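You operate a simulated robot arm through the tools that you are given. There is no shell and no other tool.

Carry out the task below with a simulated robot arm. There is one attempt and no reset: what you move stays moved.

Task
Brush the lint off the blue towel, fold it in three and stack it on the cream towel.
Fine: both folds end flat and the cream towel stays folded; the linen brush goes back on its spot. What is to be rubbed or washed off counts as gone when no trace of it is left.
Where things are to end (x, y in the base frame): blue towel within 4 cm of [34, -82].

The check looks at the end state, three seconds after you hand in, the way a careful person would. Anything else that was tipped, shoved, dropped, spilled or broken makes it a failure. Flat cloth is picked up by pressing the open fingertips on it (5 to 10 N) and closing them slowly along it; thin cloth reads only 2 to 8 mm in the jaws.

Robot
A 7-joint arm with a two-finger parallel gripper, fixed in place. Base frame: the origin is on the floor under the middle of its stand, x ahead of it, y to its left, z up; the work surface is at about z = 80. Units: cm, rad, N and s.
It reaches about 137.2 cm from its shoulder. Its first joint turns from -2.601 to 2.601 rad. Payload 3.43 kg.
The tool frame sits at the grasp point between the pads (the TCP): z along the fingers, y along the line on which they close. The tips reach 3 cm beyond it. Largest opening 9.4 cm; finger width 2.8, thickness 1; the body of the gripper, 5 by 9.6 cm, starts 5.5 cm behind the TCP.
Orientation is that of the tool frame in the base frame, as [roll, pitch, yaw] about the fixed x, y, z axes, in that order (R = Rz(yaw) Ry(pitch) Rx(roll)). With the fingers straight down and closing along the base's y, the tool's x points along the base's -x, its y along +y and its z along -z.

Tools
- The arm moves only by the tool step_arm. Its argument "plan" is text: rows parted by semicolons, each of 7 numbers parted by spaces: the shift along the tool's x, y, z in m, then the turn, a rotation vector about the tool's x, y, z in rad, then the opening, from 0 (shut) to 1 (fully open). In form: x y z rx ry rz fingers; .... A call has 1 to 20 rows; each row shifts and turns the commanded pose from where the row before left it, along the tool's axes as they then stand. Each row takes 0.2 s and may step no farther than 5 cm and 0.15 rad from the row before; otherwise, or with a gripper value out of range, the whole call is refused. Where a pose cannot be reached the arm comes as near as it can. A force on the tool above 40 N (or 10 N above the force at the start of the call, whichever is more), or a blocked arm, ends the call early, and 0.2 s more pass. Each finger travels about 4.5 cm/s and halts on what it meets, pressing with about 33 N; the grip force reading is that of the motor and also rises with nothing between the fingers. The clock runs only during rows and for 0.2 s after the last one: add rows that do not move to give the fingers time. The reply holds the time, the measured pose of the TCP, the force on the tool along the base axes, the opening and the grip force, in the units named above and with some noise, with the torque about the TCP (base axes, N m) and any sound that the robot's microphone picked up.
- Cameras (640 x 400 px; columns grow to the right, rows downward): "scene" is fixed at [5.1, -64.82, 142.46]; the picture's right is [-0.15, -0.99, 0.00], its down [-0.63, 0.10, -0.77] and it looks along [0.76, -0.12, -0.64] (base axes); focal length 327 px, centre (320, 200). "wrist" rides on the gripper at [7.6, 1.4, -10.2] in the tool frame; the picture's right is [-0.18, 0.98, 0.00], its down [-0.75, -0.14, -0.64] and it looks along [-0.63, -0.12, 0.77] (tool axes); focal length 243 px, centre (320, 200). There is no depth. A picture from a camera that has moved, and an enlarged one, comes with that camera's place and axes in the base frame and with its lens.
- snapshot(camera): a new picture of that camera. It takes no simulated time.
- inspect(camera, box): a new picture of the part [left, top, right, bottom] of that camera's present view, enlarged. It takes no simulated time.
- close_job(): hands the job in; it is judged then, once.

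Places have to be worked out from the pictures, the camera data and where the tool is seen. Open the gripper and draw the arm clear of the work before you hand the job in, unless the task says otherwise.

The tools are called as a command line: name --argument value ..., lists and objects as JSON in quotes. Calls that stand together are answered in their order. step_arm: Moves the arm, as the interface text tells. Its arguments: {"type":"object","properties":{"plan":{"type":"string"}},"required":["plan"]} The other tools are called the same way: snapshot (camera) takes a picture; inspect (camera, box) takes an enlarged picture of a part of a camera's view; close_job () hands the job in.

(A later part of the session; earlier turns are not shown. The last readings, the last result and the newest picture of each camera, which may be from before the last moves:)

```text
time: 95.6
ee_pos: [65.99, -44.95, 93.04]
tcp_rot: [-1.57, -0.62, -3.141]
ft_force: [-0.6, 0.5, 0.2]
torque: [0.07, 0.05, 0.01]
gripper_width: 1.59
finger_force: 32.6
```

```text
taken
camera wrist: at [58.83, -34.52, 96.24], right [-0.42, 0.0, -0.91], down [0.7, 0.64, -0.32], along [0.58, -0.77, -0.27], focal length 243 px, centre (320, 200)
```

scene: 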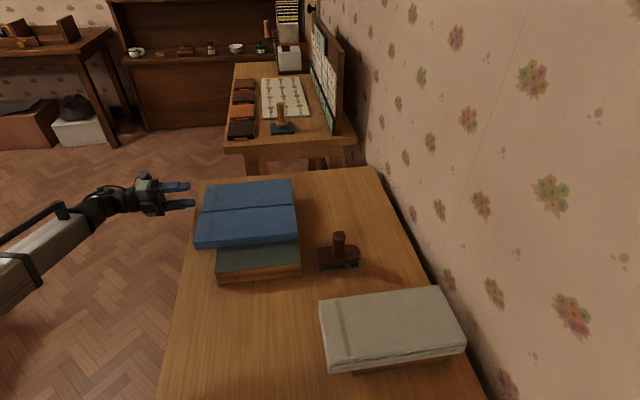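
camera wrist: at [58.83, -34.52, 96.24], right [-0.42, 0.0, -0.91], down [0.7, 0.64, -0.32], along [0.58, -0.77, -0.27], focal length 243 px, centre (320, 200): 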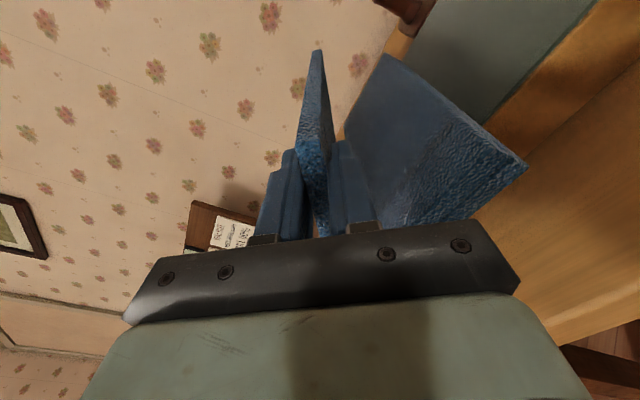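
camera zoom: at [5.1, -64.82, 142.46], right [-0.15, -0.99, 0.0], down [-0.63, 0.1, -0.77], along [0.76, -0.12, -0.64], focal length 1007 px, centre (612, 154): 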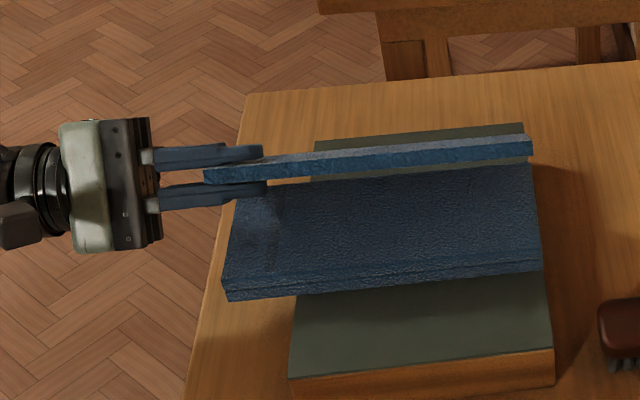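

Nearly down (α≈0.62 rad left). Three more rows bring it to α≈0.2, keeping the lower finger clear of the layer beneath.

step_arm --plan "0.001 0.012 0 0 0 0.14 0;0.001 0.012 0 0 0 0.14 0;0.001 0.0115 0 0 0 0.12 0;0 0 0 0 0 0 0"

inspect --camera "scene" --box '[140, 150, 310, 280]'

snapshot --camera "wrist"

```text
time: 96.6
ee_pos: [64.19, -45.12, 89.98]
tcp_rot: [-1.57, -0.22, 3.141]
ft_force: [-0.6, 0.7, -0.4]
torque: [0.06, 0.03, 0.07]
gripper_width: 1.59
finger_force: 33.3
```

```text
3.08 times, centred on (225, 215) of scene
camera zoom: at [5.1, -64.82, 142.46], right [-0.15, -0.99, 0.0], down [-0.63, 0.1, -0.77], along [0.76, -0.12, -0.64], focal length 1007 px, centre (612, 154)
```

zoom: 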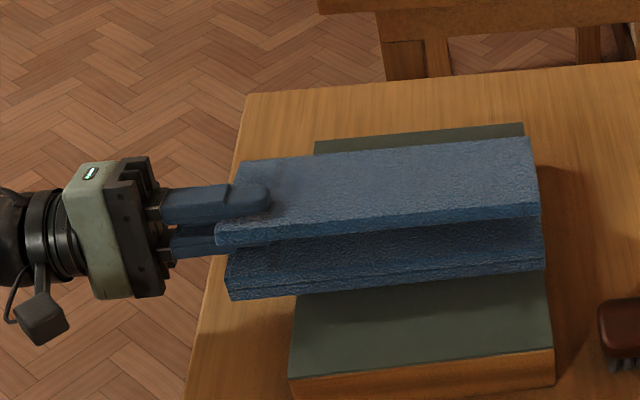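

```text
taken
camera wrist: at [56.28, -34.71, 90.31], right [-0.03, 0.0, -1.0], down [0.77, 0.64, -0.03], along [0.64, -0.77, -0.02], focal length 243 px, centre (320, 200)
```

wrist: 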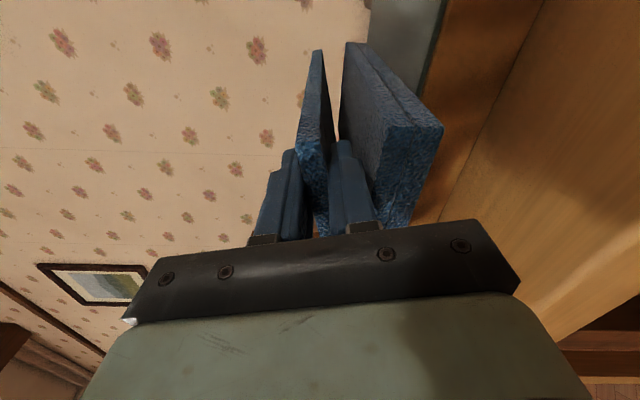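

The panel hovers just above with the lower finger between layers. I open slightly and withdraw along +y slowly.

step_arm --plan "0 0 0 0 0 0 0.2;0 0 0 0 0 0 0.24;0 0 0 0 0 0 0.26;0 0 0 0 0 0 0.26"

step_arm --plan "0 0 -0.008 0 0 0 0.26;0 0 -0.01 0 0 0 0.26;0 0 -0.012 0 0 0 0.26;0 0 -0.012 0 0 0 0.26;0 0 -0.015 0 0 0 0.26;0 0 -0.015 0 0 0 0.26;0 0 0 0 0 0 0.26"

inspect --camera "scene" --box '[140, 150, 310, 280]'

snapshot --camera "wrist"

```text
time: 97.6
ee_pos: [64.17, -45.04, 90.13]
tcp_rot: [-1.569, -0.221, 3.141]
ft_force: [0.7, 1.3, 3.8]
torque: [-0.01, -0.01, 0.01]
gripper_width: 2.22
finger_force: 0.1
```

```text
time: 99.2
ee_pos: [64.14, -37.86, 89.78]
tcp_rot: [-1.571, -0.221, 3.142]
ft_force: [-0.2, 0.6, 0.0]
torque: [0.0, 0.03, -0.01]
gripper_width: 2.42
finger_force: 0.0
```

```text
3.08 times, centred on (225, 215) of scene
camera zoom: at [5.1, -64.82, 142.46], right [-0.15, -0.99, 0.0], down [-0.63, 0.1, -0.77], along [0.76, -0.12, -0.64], focal length 1007 px, centre (612, 154)
```

zoom: 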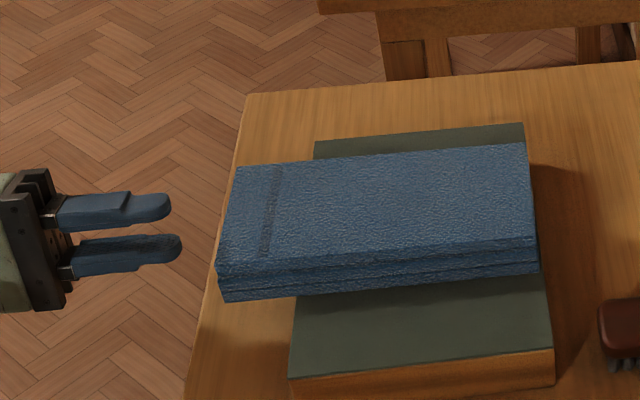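

```text
taken
camera wrist: at [56.2, -27.55, 90.14], right [-0.04, 0.0, -1.0], down [0.77, 0.64, -0.03], along [0.64, -0.77, -0.02], focal length 243 px, centre (320, 200)
```

wrist: 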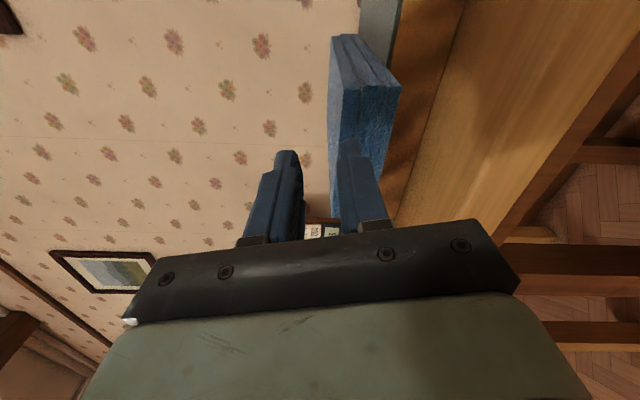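

The towel is folded flat in three. I level the roll, open to about 7 cm, and look edge-on at the stack's left end to plan gripping the whole stack.

step_arm --plan "0 0 -0.01 0 0 0.11 0.4;0 0 0 0 0 0.111 0.6;-0.01 0.015 0 0 0 0 0.75;-0.01 0.015 0 0 0 0 0.75;0 0 0 0 0 0 0.75;0 0 0 0 0 0 0.75"

snapshot --camera "wrist"

inspect --camera "scene" --box '[180, 170, 310, 260]'

```text
time: 100.6
ee_pos: [66.18, -36.82, 87.1]
tcp_rot: [-1.57, 0.002, 3.141]
ft_force: [0.3, 0.0, -0.8]
torque: [0.03, 0.03, 0.01]
gripper_width: 7.05
finger_force: 0.0
```

```text
taken
camera wrist: at [58.33, -26.55, 85.6], right [0.18, 0.0, -0.98], down [0.75, 0.64, 0.14], along [0.63, -0.77, 0.12], focal length 243 px, centre (320, 200)
```

wrist: 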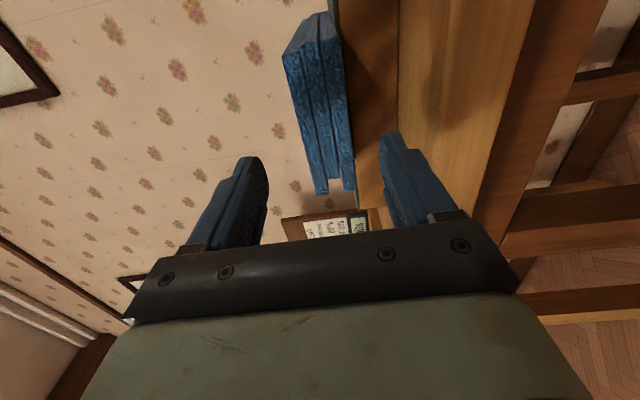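

```text
4.44 times, centred on (245, 215) of scene
camera zoom: at [5.1, -64.82, 142.46], right [-0.15, -0.99, 0.0], down [-0.63, 0.1, -0.77], along [0.76, -0.12, -0.64], focal length 1455 px, centre (653, 133)
```

zoom: 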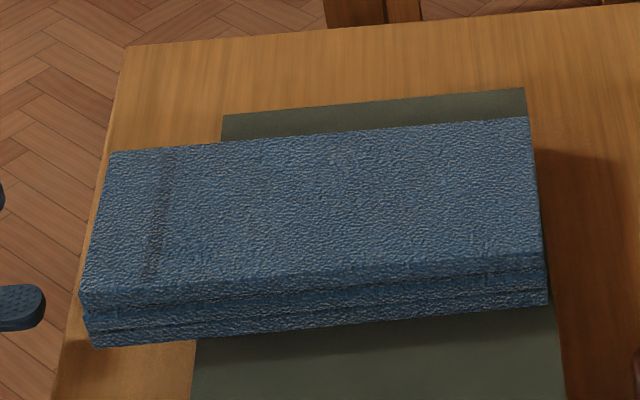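

I enlarge both ends of the stack to check whether the layers are parallel and flat.

inspect --camera "scene" --box '[190, 195, 250, 250]'

inspect --camera "scene" --box '[255, 185, 310, 245]'

inspect --camera "wrist" --box '[260, 0, 400, 210]'

```text
7.27 times, centred on (220, 222) of scene
camera zoom: at [5.1, -64.82, 142.46], right [-0.15, -0.99, 0.0], down [-0.63, 0.1, -0.77], along [0.76, -0.12, -0.64], focal length 2381 px, centre (1047, 36)
```

zoom: 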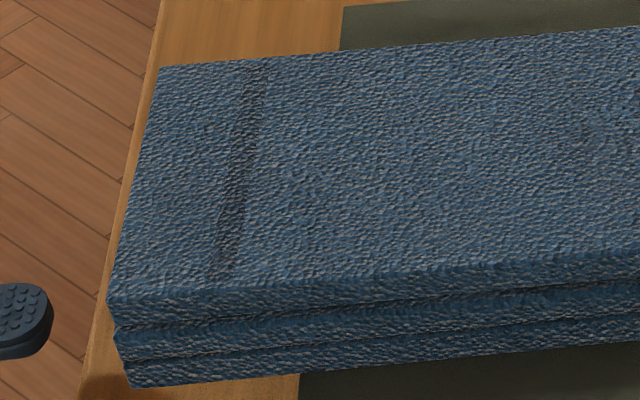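

```text
6.67 times, centred on (282, 215) of scene
camera zoom: at [5.1, -64.82, 142.46], right [-0.15, -0.99, 0.0], down [-0.63, 0.1, -0.77], along [0.76, -0.12, -0.64], focal length 2182 px, centre (570, 100)
```

zoom: 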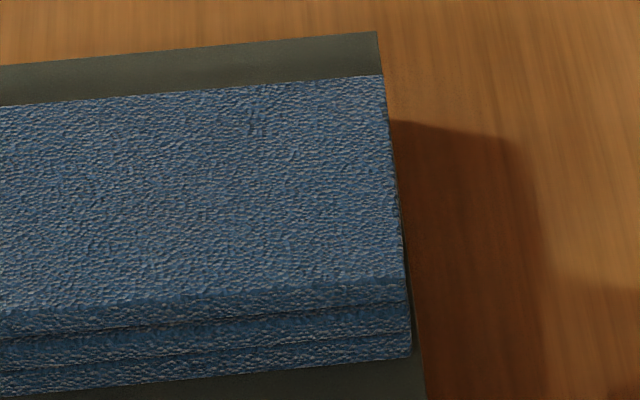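

```text
1.90 times, centred on (330, 105) of wrist
camera zoom: at [58.33, -26.55, 85.6], right [0.18, 0.0, -0.98], down [0.75, 0.64, 0.14], along [0.63, -0.77, 0.12], focal length 462 px, centre (301, 381)
```

zoom: 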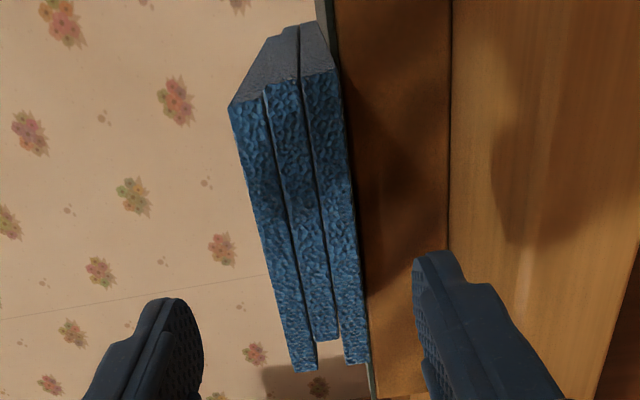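

The three layers lie parallel and flush; left face spans x≈60.4–72, z≈84.7–88.8. I lower 4 mm and advance to y≈−45.3 with the fingers around all three layers.

step_arm --plan "0 0.004 0.02 0 0 0 0.75;0 0 0.02 0 0 0 0.75;0 0 0.02 0 0 0 0.75;0 0 0.015 0 0 0 0.75;0 0 0.009 0 0 0 0.75;0 0 0 0 0 0 0.75"

snapshot --camera "wrist"

inspect --camera "scene" --box '[140, 150, 310, 280]'

```text
time: 102.0
ee_pos: [66.09, -45.28, 86.5]
tcp_rot: [-1.571, 0.0, 3.141]
ft_force: [0.0, 0.0, 0.2]
torque: [-0.02, -0.05, -0.01]
gripper_width: 7.05
finger_force: 0.0
```

```text
taken
camera wrist: at [58.34, -35.09, 85.14], right [0.18, 0.0, -0.98], down [0.75, 0.64, 0.14], along [0.63, -0.77, 0.12], focal length 243 px, centre (320, 200)
```

wrist: 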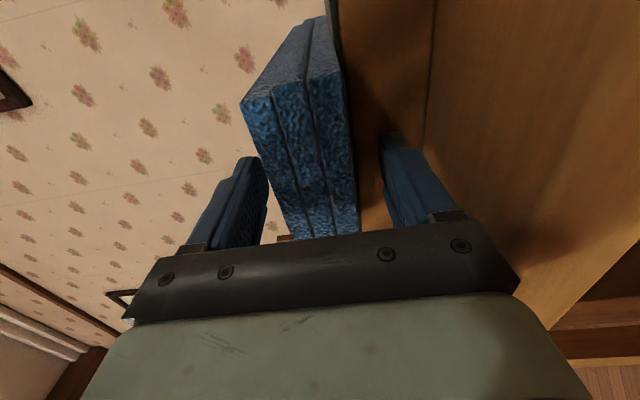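

```text
3.08 times, centred on (225, 215) of scene
camera zoom: at [5.1, -64.82, 142.46], right [-0.15, -0.99, 0.0], down [-0.63, 0.1, -0.77], along [0.76, -0.12, -0.64], focal length 1007 px, centre (612, 154)
```

zoom: 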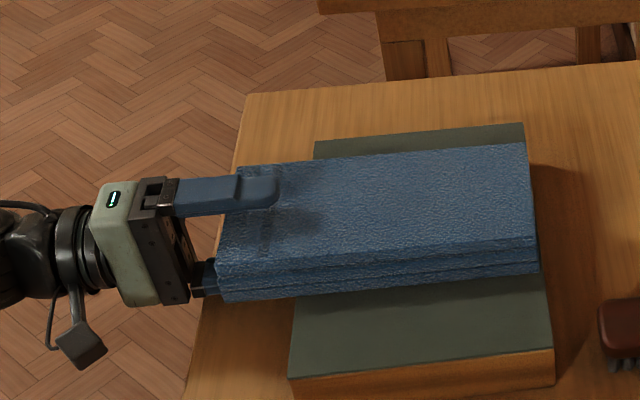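

The stack sits between the fingers. I close slowly on all three layers.

step_arm --plan "0 0 0 0 0 0 0.7;0 0 0 0 0 0 0.65;0 0 0 0 0 0 0.6;0 0 0 0 0 0 0.55;0 0 0 0 0 0 0.5;0 0 0 0 0 0 0.45;0 0 0 0 0 0 0.4;0 0 0 0 0 0 0.35;0 0 0 0 0 0 0.3;0 0 0 0 0 0 0.2;0 0 0 0 0 0 0.2"

snapshot --camera "wrist"

inspect --camera "scene" --box '[140, 150, 310, 280]'

```text
time: 104.4
ee_pos: [66.0, -45.32, 86.64]
tcp_rot: [-1.569, 0.001, 3.141]
ft_force: [1.1, -0.8, 10.5]
torque: [-0.21, -0.19, 0.07]
gripper_width: 4.09
finger_force: 32.8
```

```text
taken
camera wrist: at [58.32, -35.06, 85.18], right [0.18, 0.0, -0.98], down [0.75, 0.64, 0.14], along [0.63, -0.77, 0.12], focal length 243 px, centre (320, 200)
```

wrist: 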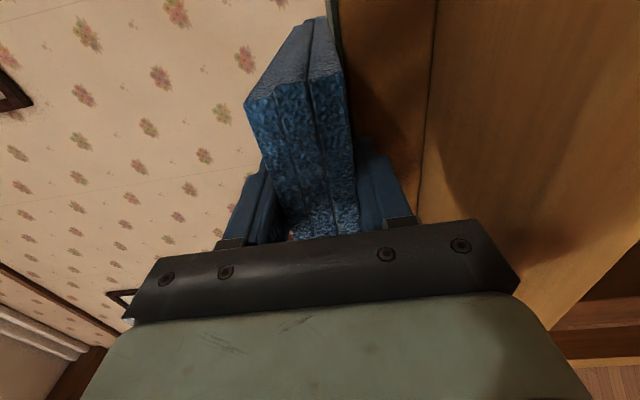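

```text
3.08 times, centred on (225, 215) of scene
camera zoom: at [5.1, -64.82, 142.46], right [-0.15, -0.99, 0.0], down [-0.63, 0.1, -0.77], along [0.76, -0.12, -0.64], focal length 1007 px, centre (612, 154)
```

zoom: 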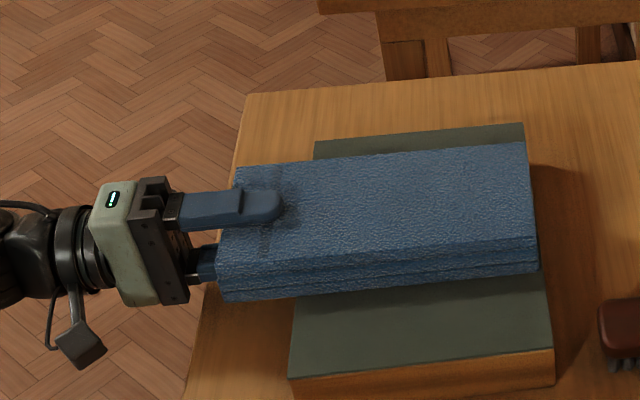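

Gripped at 4.09 cm; the tool is pressing down a bit (10.5 N), so I raise gently, lifting about 1 cm, and check weight and sag.

step_arm --plan "0 -0.002 0 0 0 0 0.2;0 -0.003 0 0 0 0 0.2;0 -0.005 0 0 0 0 0.2;0 -0.005 0 0 0 0 0.2;0 0 0 0 0 0 0.2"

snapshot --camera "wrist"

inspect --camera "scene" --box '[140, 150, 310, 280]'

```text
time: 105.6
ee_pos: [66.04, -45.14, 88.0]
tcp_rot: [-1.57, -0.001, 3.141]
ft_force: [-0.3, -0.4, -1.8]
torque: [0.23, 0.0, -0.04]
gripper_width: 4.08
finger_force: 32.9
```

```text
taken
camera wrist: at [58.31, -34.93, 86.62], right [0.18, 0.0, -0.98], down [0.75, 0.64, 0.14], along [0.63, -0.77, 0.12], focal length 243 px, centre (320, 200)
```

wrist: 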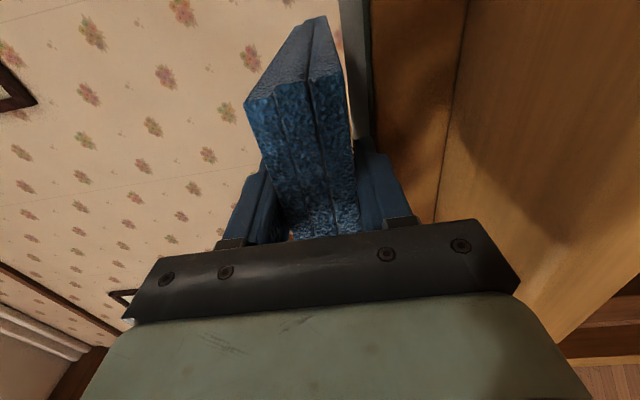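

```text
3.08 times, centred on (225, 215) of scene
camera zoom: at [5.1, -64.82, 142.46], right [-0.15, -0.99, 0.0], down [-0.63, 0.1, -0.77], along [0.76, -0.12, -0.64], focal length 1007 px, centre (612, 154)
```

zoom: 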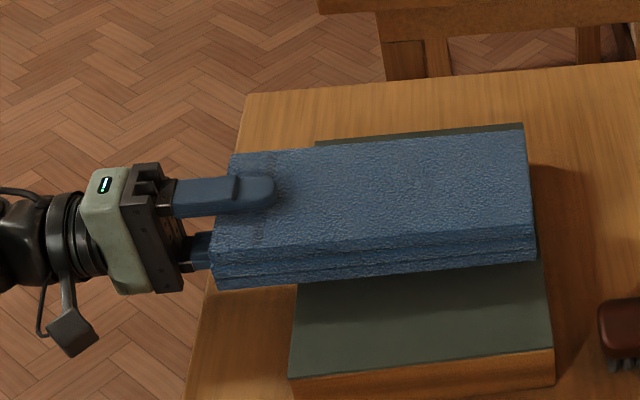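

The stack is light (≈1.8 N) and doesn't sag. To release cleanly over the cream towel I want a shallower bite, so I set it back down, open slightly, back out 1.7 cm and re-grip.

step_arm --plan "0 0.005 0 0 0 0 0.2;0 0.005 0 0 0 0 0.2;0 0.002 0 0 0 0 0.2;0 0 0 0 0 0 0.2;0 0 0 0 0 0 0.46;0 0 0 0 0 0 0.52;0 0 0 0 0 0 0.55;0 0 0 0 0 0 0.55"

inspect --camera "scene" --box '[140, 150, 310, 280]'

snapshot --camera "wrist"

```text
time: 107.4
ee_pos: [66.07, -45.35, 86.86]
tcp_rot: [-1.57, 0.001, 3.139]
ft_force: [-0.8, 0.3, 0.6]
torque: [0.01, 0.02, 0.03]
gripper_width: 5.18
finger_force: 0.0
```

```text
3.08 times, centred on (225, 215) of scene
camera zoom: at [5.1, -64.82, 142.46], right [-0.15, -0.99, 0.0], down [-0.63, 0.1, -0.77], along [0.76, -0.12, -0.64], focal length 1007 px, centre (612, 154)
```

zoom: 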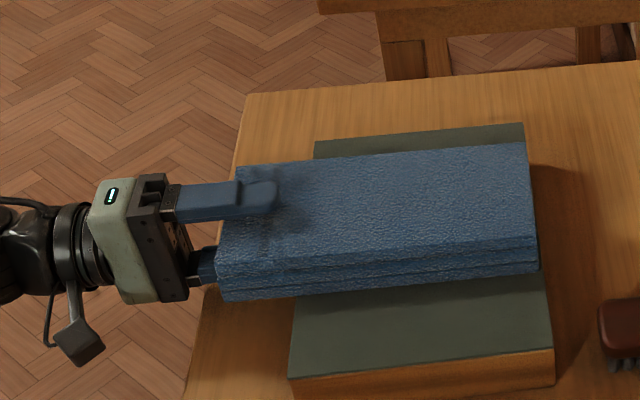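

```text
taken
camera wrist: at [58.37, -35.05, 85.46], right [0.18, 0.0, -0.98], down [0.75, 0.64, 0.14], along [0.63, -0.77, 0.12], focal length 243 px, centre (320, 200)
```

wrist: 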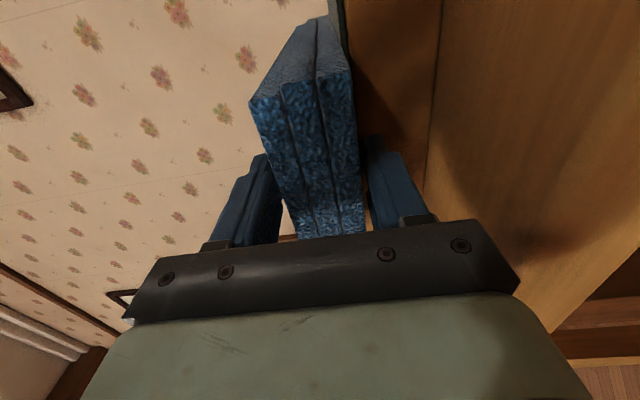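

Stack intact. I back out 1.6 cm (tips ≈−46.7, about 2.6 cm bite) and close again.

step_arm --plan "0 0 -0.008 0 0 0 0.55;0 0 -0.008 0 0 0 0.55;0 0 0 0 0 0 0.5;0 0 0 0 0 0 0.46;0 0 0 0 0 0 0.42;0 0 0 0 0 0 0.38;0 0 0 0 0 0 0.3;0 0 0 0 0 0 0.2;0 0 0 0 0 0 0.2"

snapshot --camera "wrist"

inspect --camera "scene" --box '[140, 150, 310, 280]'

```text
time: 109.4
ee_pos: [66.13, -43.84, 86.89]
tcp_rot: [-1.571, -0.001, 3.141]
ft_force: [0.7, -0.5, 0.0]
torque: [0.07, -0.05, 0.06]
gripper_width: 4.05
finger_force: 33.4
```

```text
taken
camera wrist: at [58.51, -33.41, 85.44], right [0.18, 0.0, -0.98], down [0.75, 0.64, 0.14], along [0.63, -0.77, 0.12], focal length 243 px, centre (320, 200)
```

wrist: 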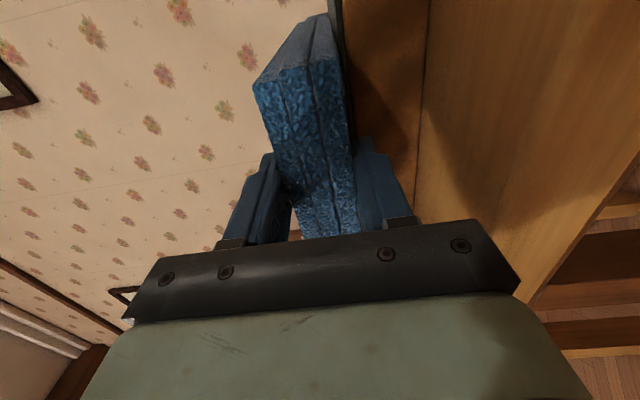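

```text
3.08 times, centred on (225, 215) of scene
camera zoom: at [5.1, -64.82, 142.46], right [-0.15, -0.99, 0.0], down [-0.63, 0.1, -0.77], along [0.76, -0.12, -0.64], focal length 1007 px, centre (612, 154)
```

zoom: 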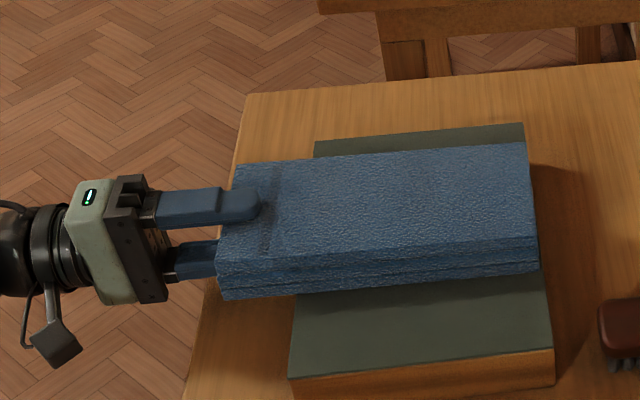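

Firm grip (4.05 cm) with a shorter bite. I lift straight up 11 cm and check that it's stable.

step_arm --plan "0 -0.005 0 0 0 0 0.2;0 -0.01 0 0 0 0 0.2;0 -0.015 0 0 0 0 0.2;0 -0.02 0 0 0 0 0.2;0 -0.02 0 0 0 0 0.2;0 -0.02 0 0 0 0 0.2;0 -0.02 0 0 0 0 0.2;0 0 0 0 0 0 0.2"

snapshot --camera "scene"

snapshot --camera "wrist"

```text
time: 111.2
ee_pos: [66.1, -43.75, 97.8]
tcp_rot: [-1.572, 0.0, -3.141]
ft_force: [0.9, 0.3, -2.1]
torque: [0.29, 0.0, 0.04]
gripper_width: 4.08
finger_force: 33.2
```

```text
taken
```

scene: 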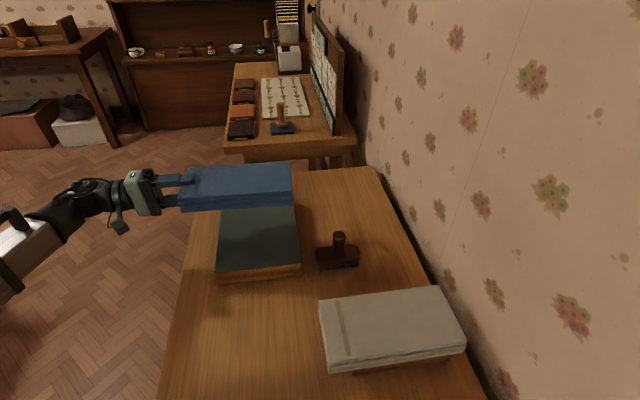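

```text
taken
camera wrist: at [58.4, -33.43, 96.39], right [0.18, 0.0, -0.98], down [0.75, 0.64, 0.14], along [0.63, -0.77, 0.12], focal length 243 px, centre (320, 200)
```

wrist: 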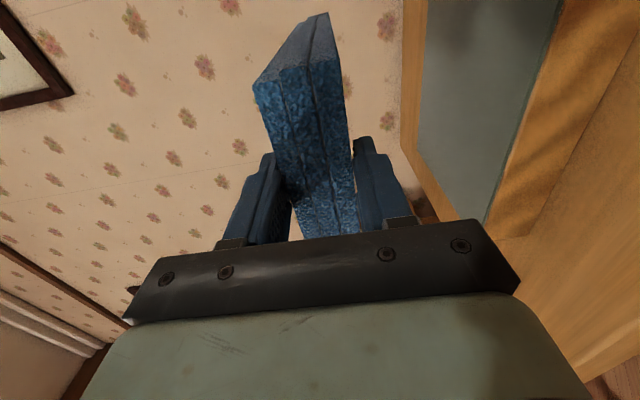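

The stack is stable in the grip (2.1 N). I carry it at z≈98 toward (34, −69), first half now.

step_arm --plan "0.01 0 0.008 0 0 0 0.2;0.02 0 0.0155 0 0 0 0.2;0.0229 0 0.0179 0 0 0 0.2;0.0229 0 0.0179 0 0 0 0.2;0.0229 0 0.0179 0 0 0 0.2;0.0229 0 0.0179 0 0 0 0.2;0.0229 0 0.0179 0 0 0 0.2;0.015 0 0.012 0 0 0 0.2;0 0 0 0 0 0 0.2"

snapshot --camera "scene"

```text
time: 113.2
ee_pos: [50.05, -56.21, 97.93]
tcp_rot: [-1.572, 0.0, -3.141]
ft_force: [0.1, 0.9, -1.9]
torque: [0.26, 0.0, 0.03]
gripper_width: 4.08
finger_force: 33.0
```

```text
taken
```

scene: 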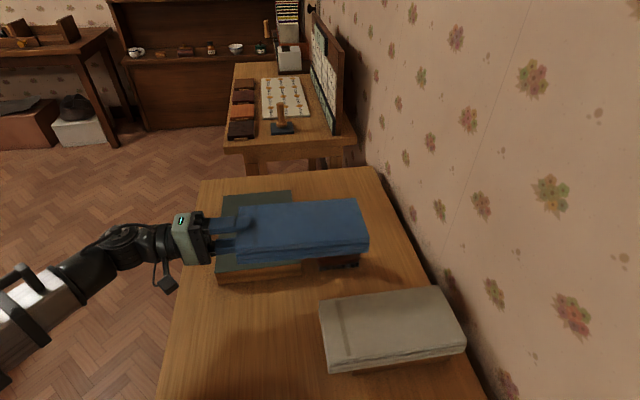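

Smooth so far, above the brush. I continue the second half toward (34, −69) and apply the small yaw correction at the end.

step_arm --plan "0.01 0 0.008 0 0 0 0.2;0.02 0 0.0155 0 0 0 0.2;0.0229 0 0.0179 0 0 0 0.2;0.0229 0 0.0179 0 0 0 0.2;0.0229 0 0.0179 0 0 0 0.2;0.0229 0 0.0179 0 0 0 0.2;0.0229 0 0.0179 0 0 0 0.2;0.016 0 0.013 0 0 0 0.2;0 0 0 0 -0.019 0 0.2;0 0 0 0 -0.019 0 0.2;0 0 0 0 0 0 0.2"

snapshot --camera "scene"

snapshot --camera "wrist"

```text
time: 115.6
ee_pos: [34.0, -68.76, 97.97]
tcp_rot: [-1.571, 0.0, -3.102]
ft_force: [0.3, -0.8, -2.7]
torque: [0.23, 0.0, 0.01]
gripper_width: 4.05
finger_force: 32.7
```

```text
taken
```

scene: 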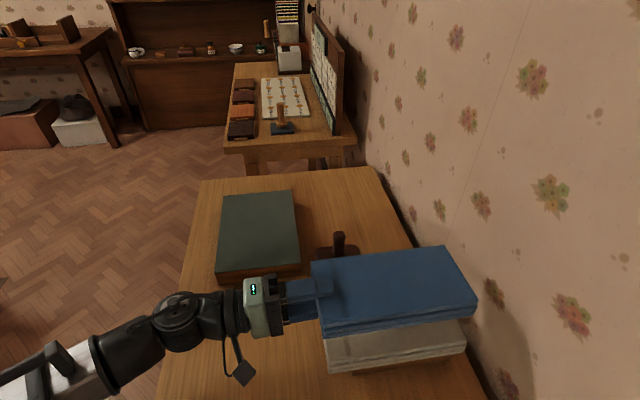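

```text
taken
camera wrist: at [26.07, -58.76, 96.55], right [0.18, 0.01, -0.98], down [0.73, 0.67, 0.14], along [0.66, -0.74, 0.12], focal length 243 px, centre (320, 200)
```

wrist: 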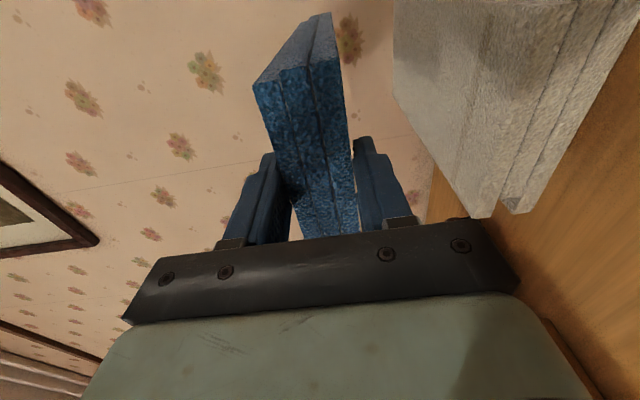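

Reached (34.0, −68.8, 98.0). I enlarge to compare the blue stack's orientation with the cream below.

inspect --camera "scene" --box '[280, 235, 490, 385]'

inspect --camera "wrist" --box '[230, 0, 640, 250]'

```text
2.67 times, centred on (385, 310) of scene
camera zoom: at [5.1, -64.82, 142.46], right [-0.15, -0.99, 0.0], down [-0.63, 0.1, -0.77], along [0.76, -0.12, -0.64], focal length 873 px, centre (147, -93)
```

zoom: 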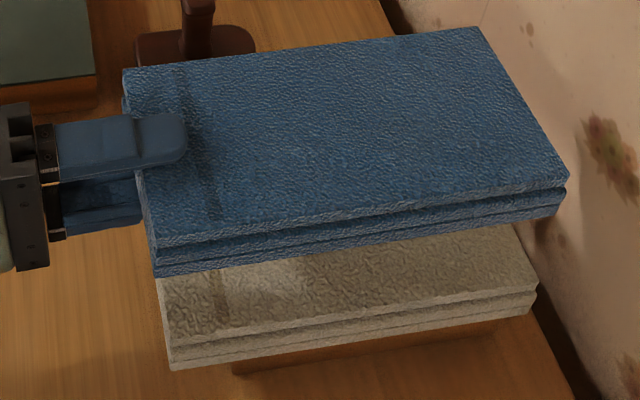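

```text
1.56 times, centred on (435, 125) of wrist
camera zoom: at [26.07, -58.76, 96.55], right [0.18, 0.01, -0.98], down [0.73, 0.67, 0.14], along [0.66, -0.74, 0.12], focal length 379 px, centre (140, 317)
```

zoom: 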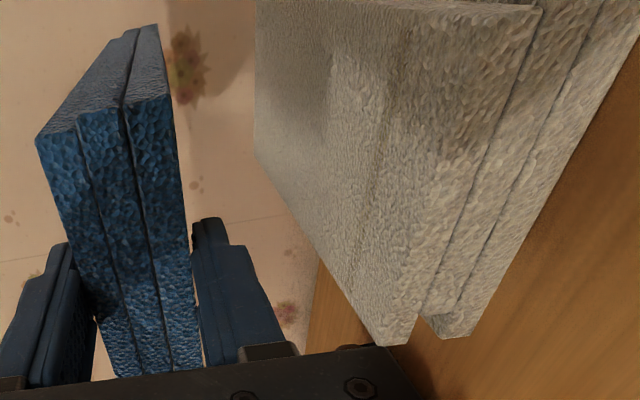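

Blue is aligned with the cream to within about half a degree, centre ≈(34.4, −80.4). I tilt the far end (−y) down ~0.085 rad so it touches first and the finger stays above the cream, shift slightly, and descend to z≈94.

step_arm --plan "0.002 0 0.002 -0.03 0 0 0.2;0 0 0.002 -0.03 0 0 0.2;0 0 0 -0.025 0 0 0.2;0 0.01 0 0 0 0 0.2;0 0.01 0 0 0 0 0.2;0 0.01 0 0 0 0 0.2;0 0.008 0 0 0 0 0.2;0 0 0 0 0 0 0.2"

inspect --camera "scene" --box '[280, 235, 490, 385]'

snapshot --camera "wrist"

```text
time: 117.4
ee_pos: [33.96, -68.85, 94.16]
tcp_rot: [-1.655, 0.001, -3.103]
ft_force: [0.6, 0.0, -1.7]
torque: [0.24, 0.01, -0.01]
gripper_width: 4.05
finger_force: 33.0
```

```text
2.67 times, centred on (385, 310) of scene
camera zoom: at [5.1, -64.82, 142.46], right [-0.15, -0.99, 0.0], down [-0.63, 0.1, -0.77], along [0.76, -0.12, -0.64], focal length 873 px, centre (147, -93)
```

zoom: 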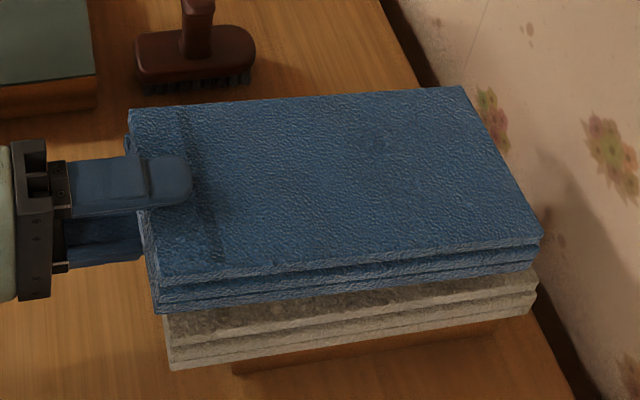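

```text
taken
camera wrist: at [25.86, -58.85, 93.66], right [0.18, 0.09, -0.98], down [0.73, 0.66, 0.19], along [0.66, -0.75, 0.05], focal length 243 px, centre (320, 200)
```

wrist: 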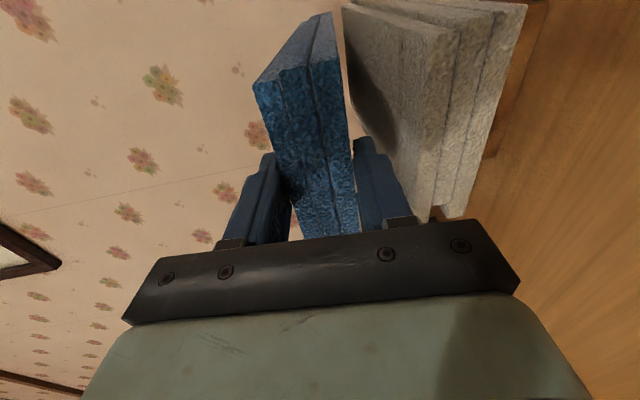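

Far end is nearing the cream. I descend in small steps, watching for contact.

step_arm --plan "0 0.004 0.002 0 0 0 0.2;0 0.003 0.002 0 0 0 0.2;0 0 0 0 0 0 0.2"

step_arm --plan "0 0.003 0.0005 0 0 0 0.2;0 0 0 0 0 0 0.2"

inspect --camera "scene" --box '[280, 235, 490, 385]'

```text
time: 118.2
ee_pos: [33.89, -69.22, 93.38]
tcp_rot: [-1.656, 0.001, -3.103]
ft_force: [0.2, -0.3, -2.2]
torque: [0.26, 0.02, 0.05]
gripper_width: 4.06
finger_force: 33.0
```

```text
time: 118.8
ee_pos: [34.03, -69.17, 93.17]
tcp_rot: [-1.655, 0.002, -3.104]
ft_force: [-1.1, -0.1, -2.6]
torque: [0.31, -0.01, 0.02]
gripper_width: 4.07
finger_force: 33.0
```

```text
2.67 times, centred on (385, 310) of scene
camera zoom: at [5.1, -64.82, 142.46], right [-0.15, -0.99, 0.0], down [-0.63, 0.1, -0.77], along [0.76, -0.12, -0.64], focal length 873 px, centre (147, -93)
```

zoom: 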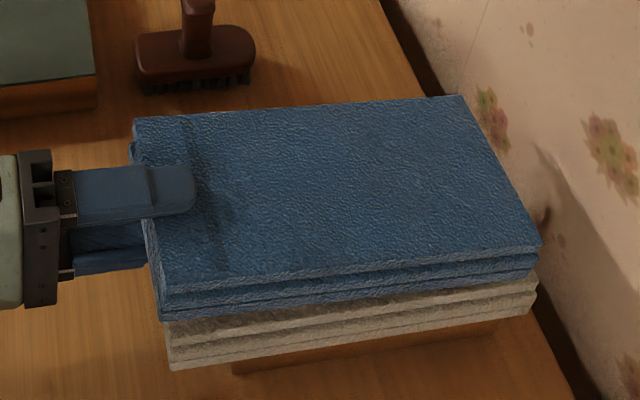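

Not yet touching at 93.2. Continuing down 2.5 mm at a time.

step_arm --plan "0 0.0025 0 0 0 0 0.2;0 0 0 0 0 0 0.2"

step_arm --plan "0 0.0025 0 0 0 0 0.2;0 0 0 0 0 0 0.2"

snapshot --camera "wrist"

```text
time: 119.4
ee_pos: [34.04, -69.19, 92.98]
tcp_rot: [-1.656, -0.002, -3.104]
ft_force: [-0.7, 1.2, 0.7]
torque: [-0.53, -0.22, 0.02]
gripper_width: 4.08
finger_force: 32.9
```

```text
time: 120.0
ee_pos: [33.96, -69.08, 92.56]
tcp_rot: [-1.656, 0.0, -3.103]
ft_force: [1.3, 0.8, 0.8]
torque: [-0.31, -0.17, 0.15]
gripper_width: 4.04
finger_force: 32.9
```

```text
taken
camera wrist: at [25.86, -59.12, 92.1], right [0.18, 0.09, -0.98], down [0.73, 0.66, 0.19], along [0.66, -0.75, 0.05], focal length 243 px, centre (320, 200)
```

wrist: 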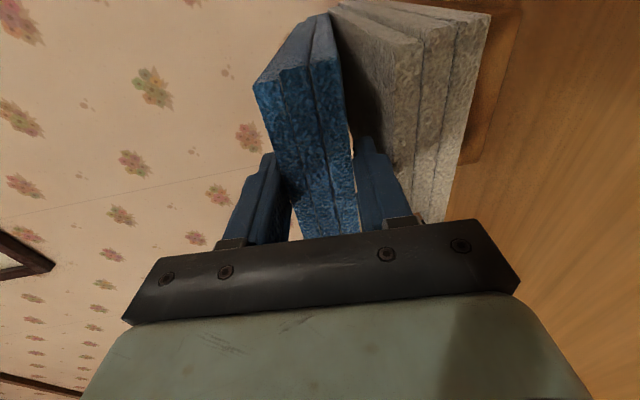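

Contact at z≈93.0 (torque flipped), so the cream top is ≈88.9 and the lower finger has ~4 mm clearance. I open the fingers a little to let the stack rest, then look.

step_arm --plan "0 0 0 0 0 0 0.44;0 0 0 0 0 0 0.47;0 0 0 0 0 0 0.5;0 0 0 0 0 0 0.5"

snapshot --camera "wrist"

inspect --camera "scene" --box '[280, 235, 490, 385]'

```text
time: 121.0
ee_pos: [33.95, -69.29, 92.73]
tcp_rot: [-1.655, -0.001, -3.102]
ft_force: [0.1, -1.3, -1.9]
torque: [-0.04, 0.01, 0.01]
gripper_width: 4.74
finger_force: 0.5
```

```text
taken
camera wrist: at [25.86, -59.13, 92.1], right [0.18, 0.09, -0.98], down [0.73, 0.66, 0.19], along [0.66, -0.75, 0.05], focal length 243 px, centre (320, 200)
```

wrist: 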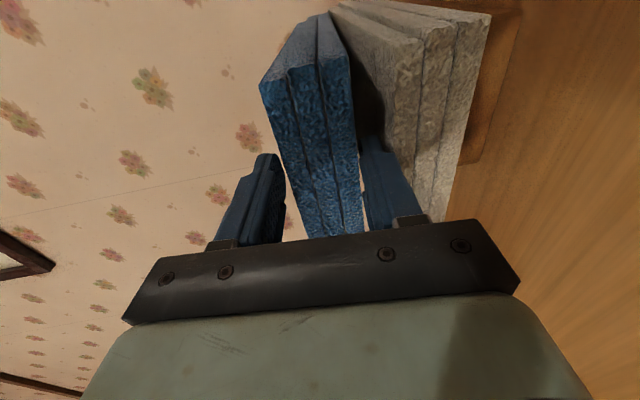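

```text
2.67 times, centred on (385, 310) of scene
camera zoom: at [5.1, -64.82, 142.46], right [-0.15, -0.99, 0.0], down [-0.63, 0.1, -0.77], along [0.76, -0.12, -0.64], focal length 873 px, centre (147, -93)
```

zoom: 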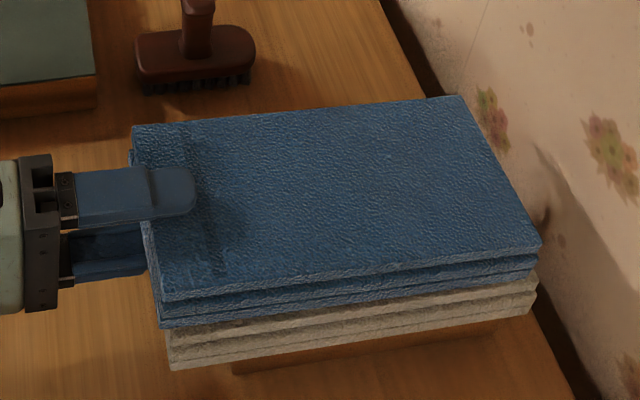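

The stack rests on the lower finger and its far end sits on the cream. I withdraw horizontally along +y, clear of the stack.

step_arm --plan "0 0.002 -0.02 0 0 0 0.5;0 0.0015 -0.02 0 0 0 0.5;0 0 -0.02 0 0 0 0.5;0 0 -0.015 0 0 0 0.5;0 0 0 0 0 0 0.5"

snapshot --camera "wrist"

inspect --camera "scene" --box '[280, 235, 490, 385]'

```text
time: 122.2
ee_pos: [33.82, -61.93, 92.84]
tcp_rot: [-1.654, 0.0, -3.106]
ft_force: [0.0, 0.2, -0.8]
torque: [0.04, -0.02, -0.01]
gripper_width: 4.78
finger_force: 0.1
out of reach, approached as far as the arm can: row 4
```

```text
taken
camera wrist: at [25.65, -51.84, 92.38], right [0.18, 0.09, -0.98], down [0.73, 0.66, 0.19], along [0.66, -0.75, 0.05], focal length 243 px, centre (320, 200)
```

wrist: 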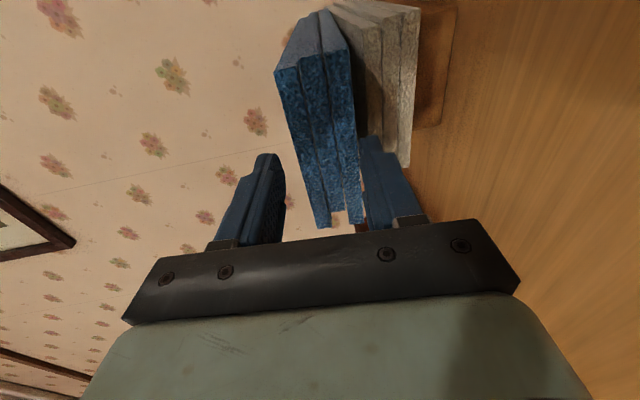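

```text
2.67 times, centred on (385, 310) of scene
camera zoom: at [5.1, -64.82, 142.46], right [-0.15, -0.99, 0.0], down [-0.63, 0.1, -0.77], along [0.76, -0.12, -0.64], focal length 873 px, centre (147, -93)
```

zoom: 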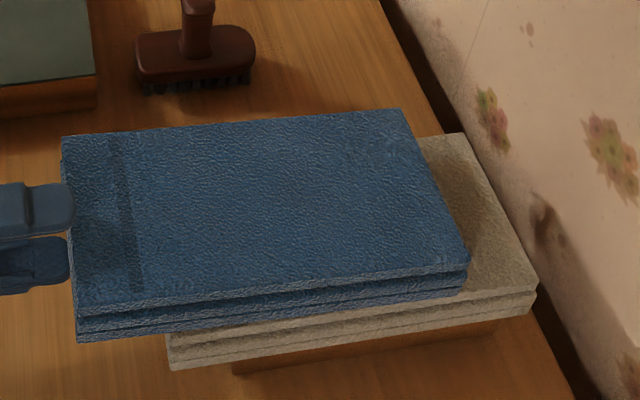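

The lower finger dragged the stack about 4.5 cm in +y, so it now overhangs the cream's left side and leans on the fingertip, which is outside the cream's footprint. I open the gripper fully so the lower finger drops away and the stack settles flat.

step_arm --plan "0 0 0 0 0 0 0.55;0 0 0 0 0 0 0.6;0 0 0 0 0 0 0.65;0 0 0 0 0 0 0.7;0 0 0 0 0 0 0.75;0 0 0 0 0 0 0.8;0 0 0 0 0 0 0.9;0 0 0 0 0 0 1;0 0 0 0 0 0 1"

snapshot --camera "wrist"

inspect --camera "scene" --box '[280, 235, 490, 385]'

```text
time: 124.2
ee_pos: [33.78, -62.0, 92.96]
tcp_rot: [-1.655, -0.001, -3.103]
ft_force: [-0.3, 0.3, -0.7]
torque: [0.0, 0.0, 0.01]
gripper_width: 9.4
finger_force: 0.1
```

```text
taken
camera wrist: at [25.66, -51.86, 92.38], right [0.18, 0.09, -0.98], down [0.73, 0.66, 0.19], along [0.66, -0.75, 0.05], focal length 243 px, centre (320, 200)
```

wrist: 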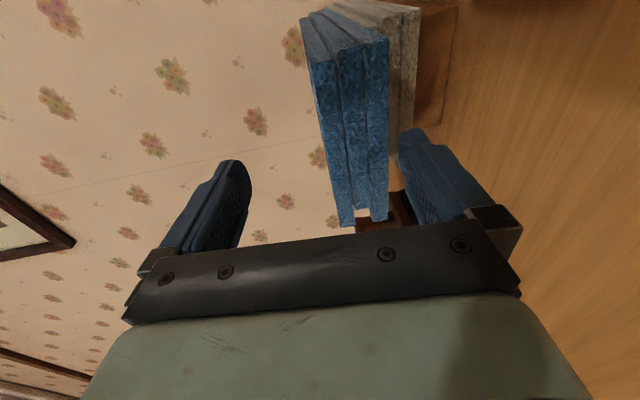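

```text
2.67 times, centred on (385, 310) of scene
camera zoom: at [5.1, -64.82, 142.46], right [-0.15, -0.99, 0.0], down [-0.63, 0.1, -0.77], along [0.76, -0.12, -0.64], focal length 873 px, centre (147, -93)
```

zoom: 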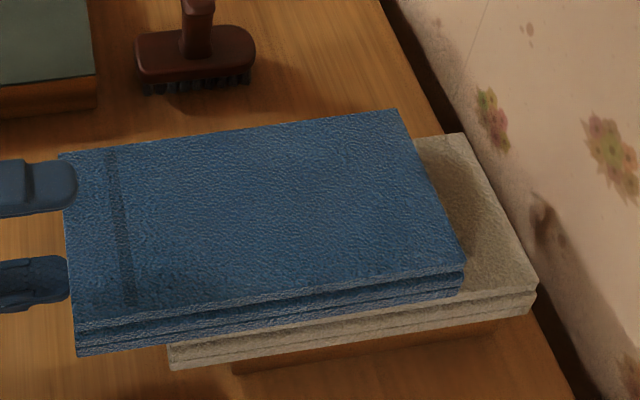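

The stack has settled flat on the cream with all layers intact, centre ≈(33.9, −75.8); it needs about a 5.5 cm push in −y. I slide the open gripper out sideways (+x, the lower finger is ~1 cm below the overhang), then up.

step_arm --plan "-0.015 0 0 0 0 0 1;-0.02 0 0 0 0 0 1;-0.025 0 0 0 0 0 1;-0.025 0 0 0 0 0 1;-0.025 0 0 0 0 0 1;0 0 0 0 0 0 1"

snapshot --camera "scene"

snapshot --camera "wrist"

```text
time: 125.6
ee_pos: [44.76, -61.61, 92.78]
tcp_rot: [-1.654, -0.001, -3.103]
ft_force: [0.3, 0.1, -0.6]
torque: [0.0, -0.03, -0.01]
gripper_width: 9.39
finger_force: 0.1
```

```text
taken
```

scene: 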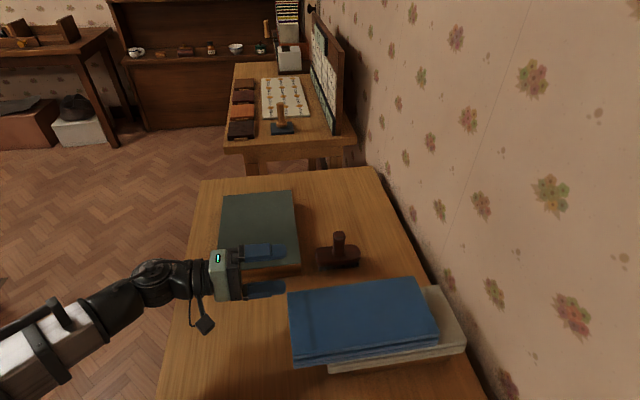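

```text
taken
camera wrist: at [36.65, -51.58, 92.19], right [0.18, 0.09, -0.98], down [0.73, 0.66, 0.19], along [0.66, -0.75, 0.05], focal length 243 px, centre (320, 200)
```

wrist: 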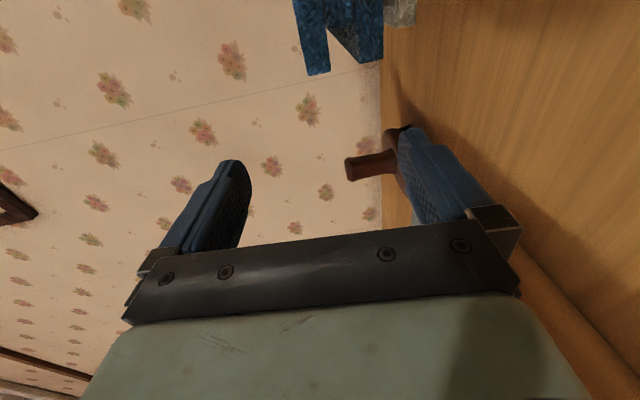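

Clear of the stack, nothing disturbed. I go up 14 cm, close the fingers, and rotate the gripper back to pointing straight down.

step_arm --plan "0 -0.03 0 0 0 0 0.8;0 -0.035 0 0 0 0 0.6;0 -0.035 0 0 0 0 0.4;0 -0.035 0 0 0 0 0.2;0 -0.02 0 0 0 0 0;0 0 0 -0.135 0 0 0;0 0 0 -0.135 0 0 0;0 0 0 -0.135 0 0 0;0 0 0 -0.135 0 0 0;0 0 0 -0.135 0 0 0;0 0 0 -0.135 0 0 0;0 0 0 -0.135 0 0 0;0 0 0 -0.135 0 0 0;0 0 0 -0.135 0 0 0;0 0 0 -0.135 0 0 0;0 0 0 -0.135 0 0 0;0 0 0 0 0 0 0"

snapshot --camera "scene"

snapshot --camera "wrist"

```text
time: 129.2
ee_pos: [44.84, -62.86, 108.31]
tcp_rot: [-3.141, 0.001, -3.105]
ft_force: [0.0, 0.9, -0.2]
torque: [0.01, 0.01, -0.01]
gripper_width: 0.0
finger_force: 32.5
```

```text
taken
```

scene: 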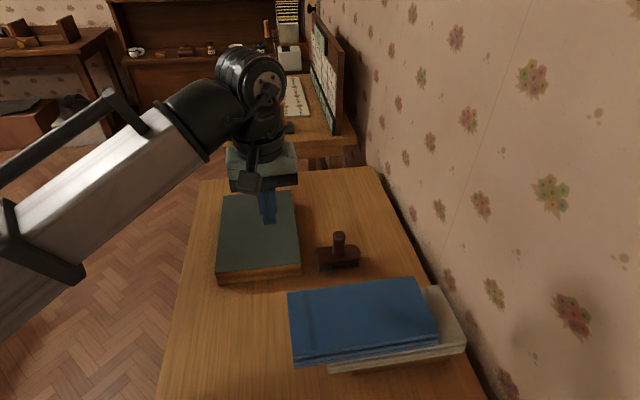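

```text
taken
camera wrist: at [37.09, -61.61, 118.58], right [0.15, 0.99, 0.0], down [0.76, -0.11, 0.64], along [0.63, -0.09, -0.77], focal length 243 px, centre (320, 200)
```

wrist: 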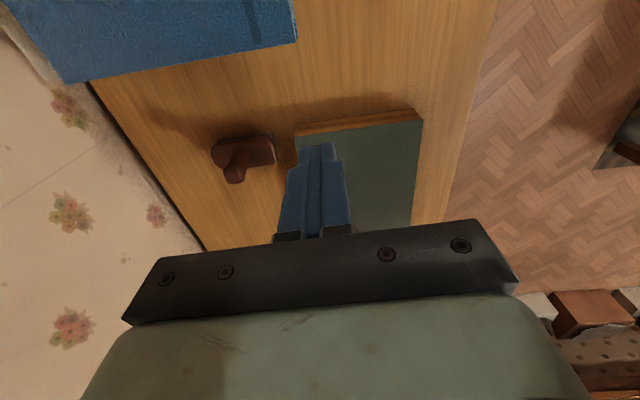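

Gripper vertical and closed. I straighten the yaw and move above the left side of the blue stack at (34, −61.5).

step_arm --plan "0 0 0 0 0 0.036 0;0.03 0.005 0 0 0 0 0;0.03 0.005 0 0 0 0 0;0.03 0.004 0 0 0 0 0;0.0185 0 0 0 0 0 0;0 0 0.03 0 0 0 0;0 0 0.03 0 0 0 0;0 0 0.03 0 0 0 0;0 0 0 0 0 0 0"

inspect --camera "scene" --box '[250, 210, 490, 385]'

snapshot --camera "wrist"

```text
time: 131.2
ee_pos: [34.0, -61.49, 99.22]
tcp_rot: [-3.139, 0.0, -3.14]
ft_force: [0.6, 0.3, -0.3]
torque: [0.0, 0.01, -0.01]
gripper_width: 0.0
finger_force: 32.9
```

```text
2.29 times, centred on (370, 298) of scene
camera zoom: at [5.1, -64.82, 142.46], right [-0.15, -0.99, 0.0], down [-0.63, 0.1, -0.77], along [0.76, -0.12, -0.64], focal length 748 px, centre (206, -23)
```

zoom: 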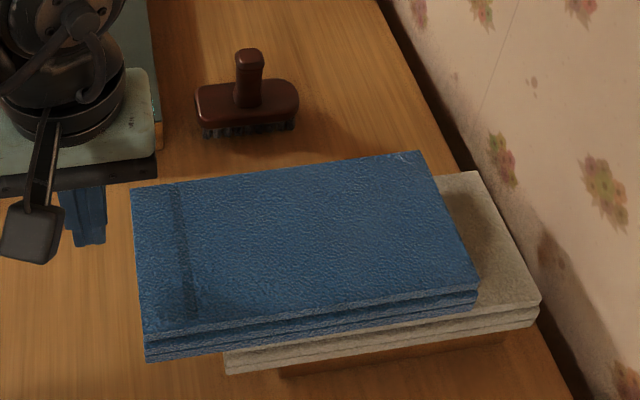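

```text
taken
camera wrist: at [26.32, -59.99, 109.45], right [0.18, 0.98, 0.0], down [0.75, -0.14, 0.64], along [0.63, -0.12, -0.77], focal length 243 px, centre (320, 200)
```

wrist: 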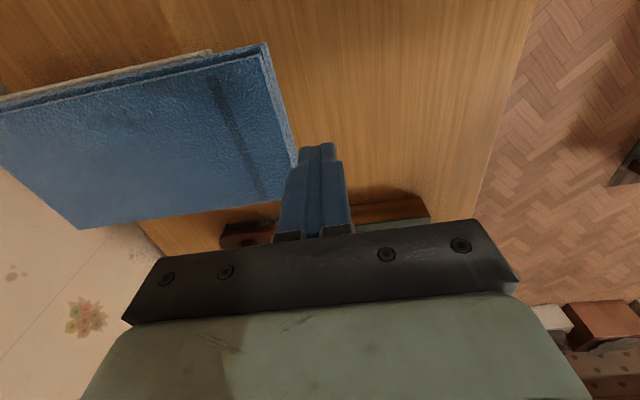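

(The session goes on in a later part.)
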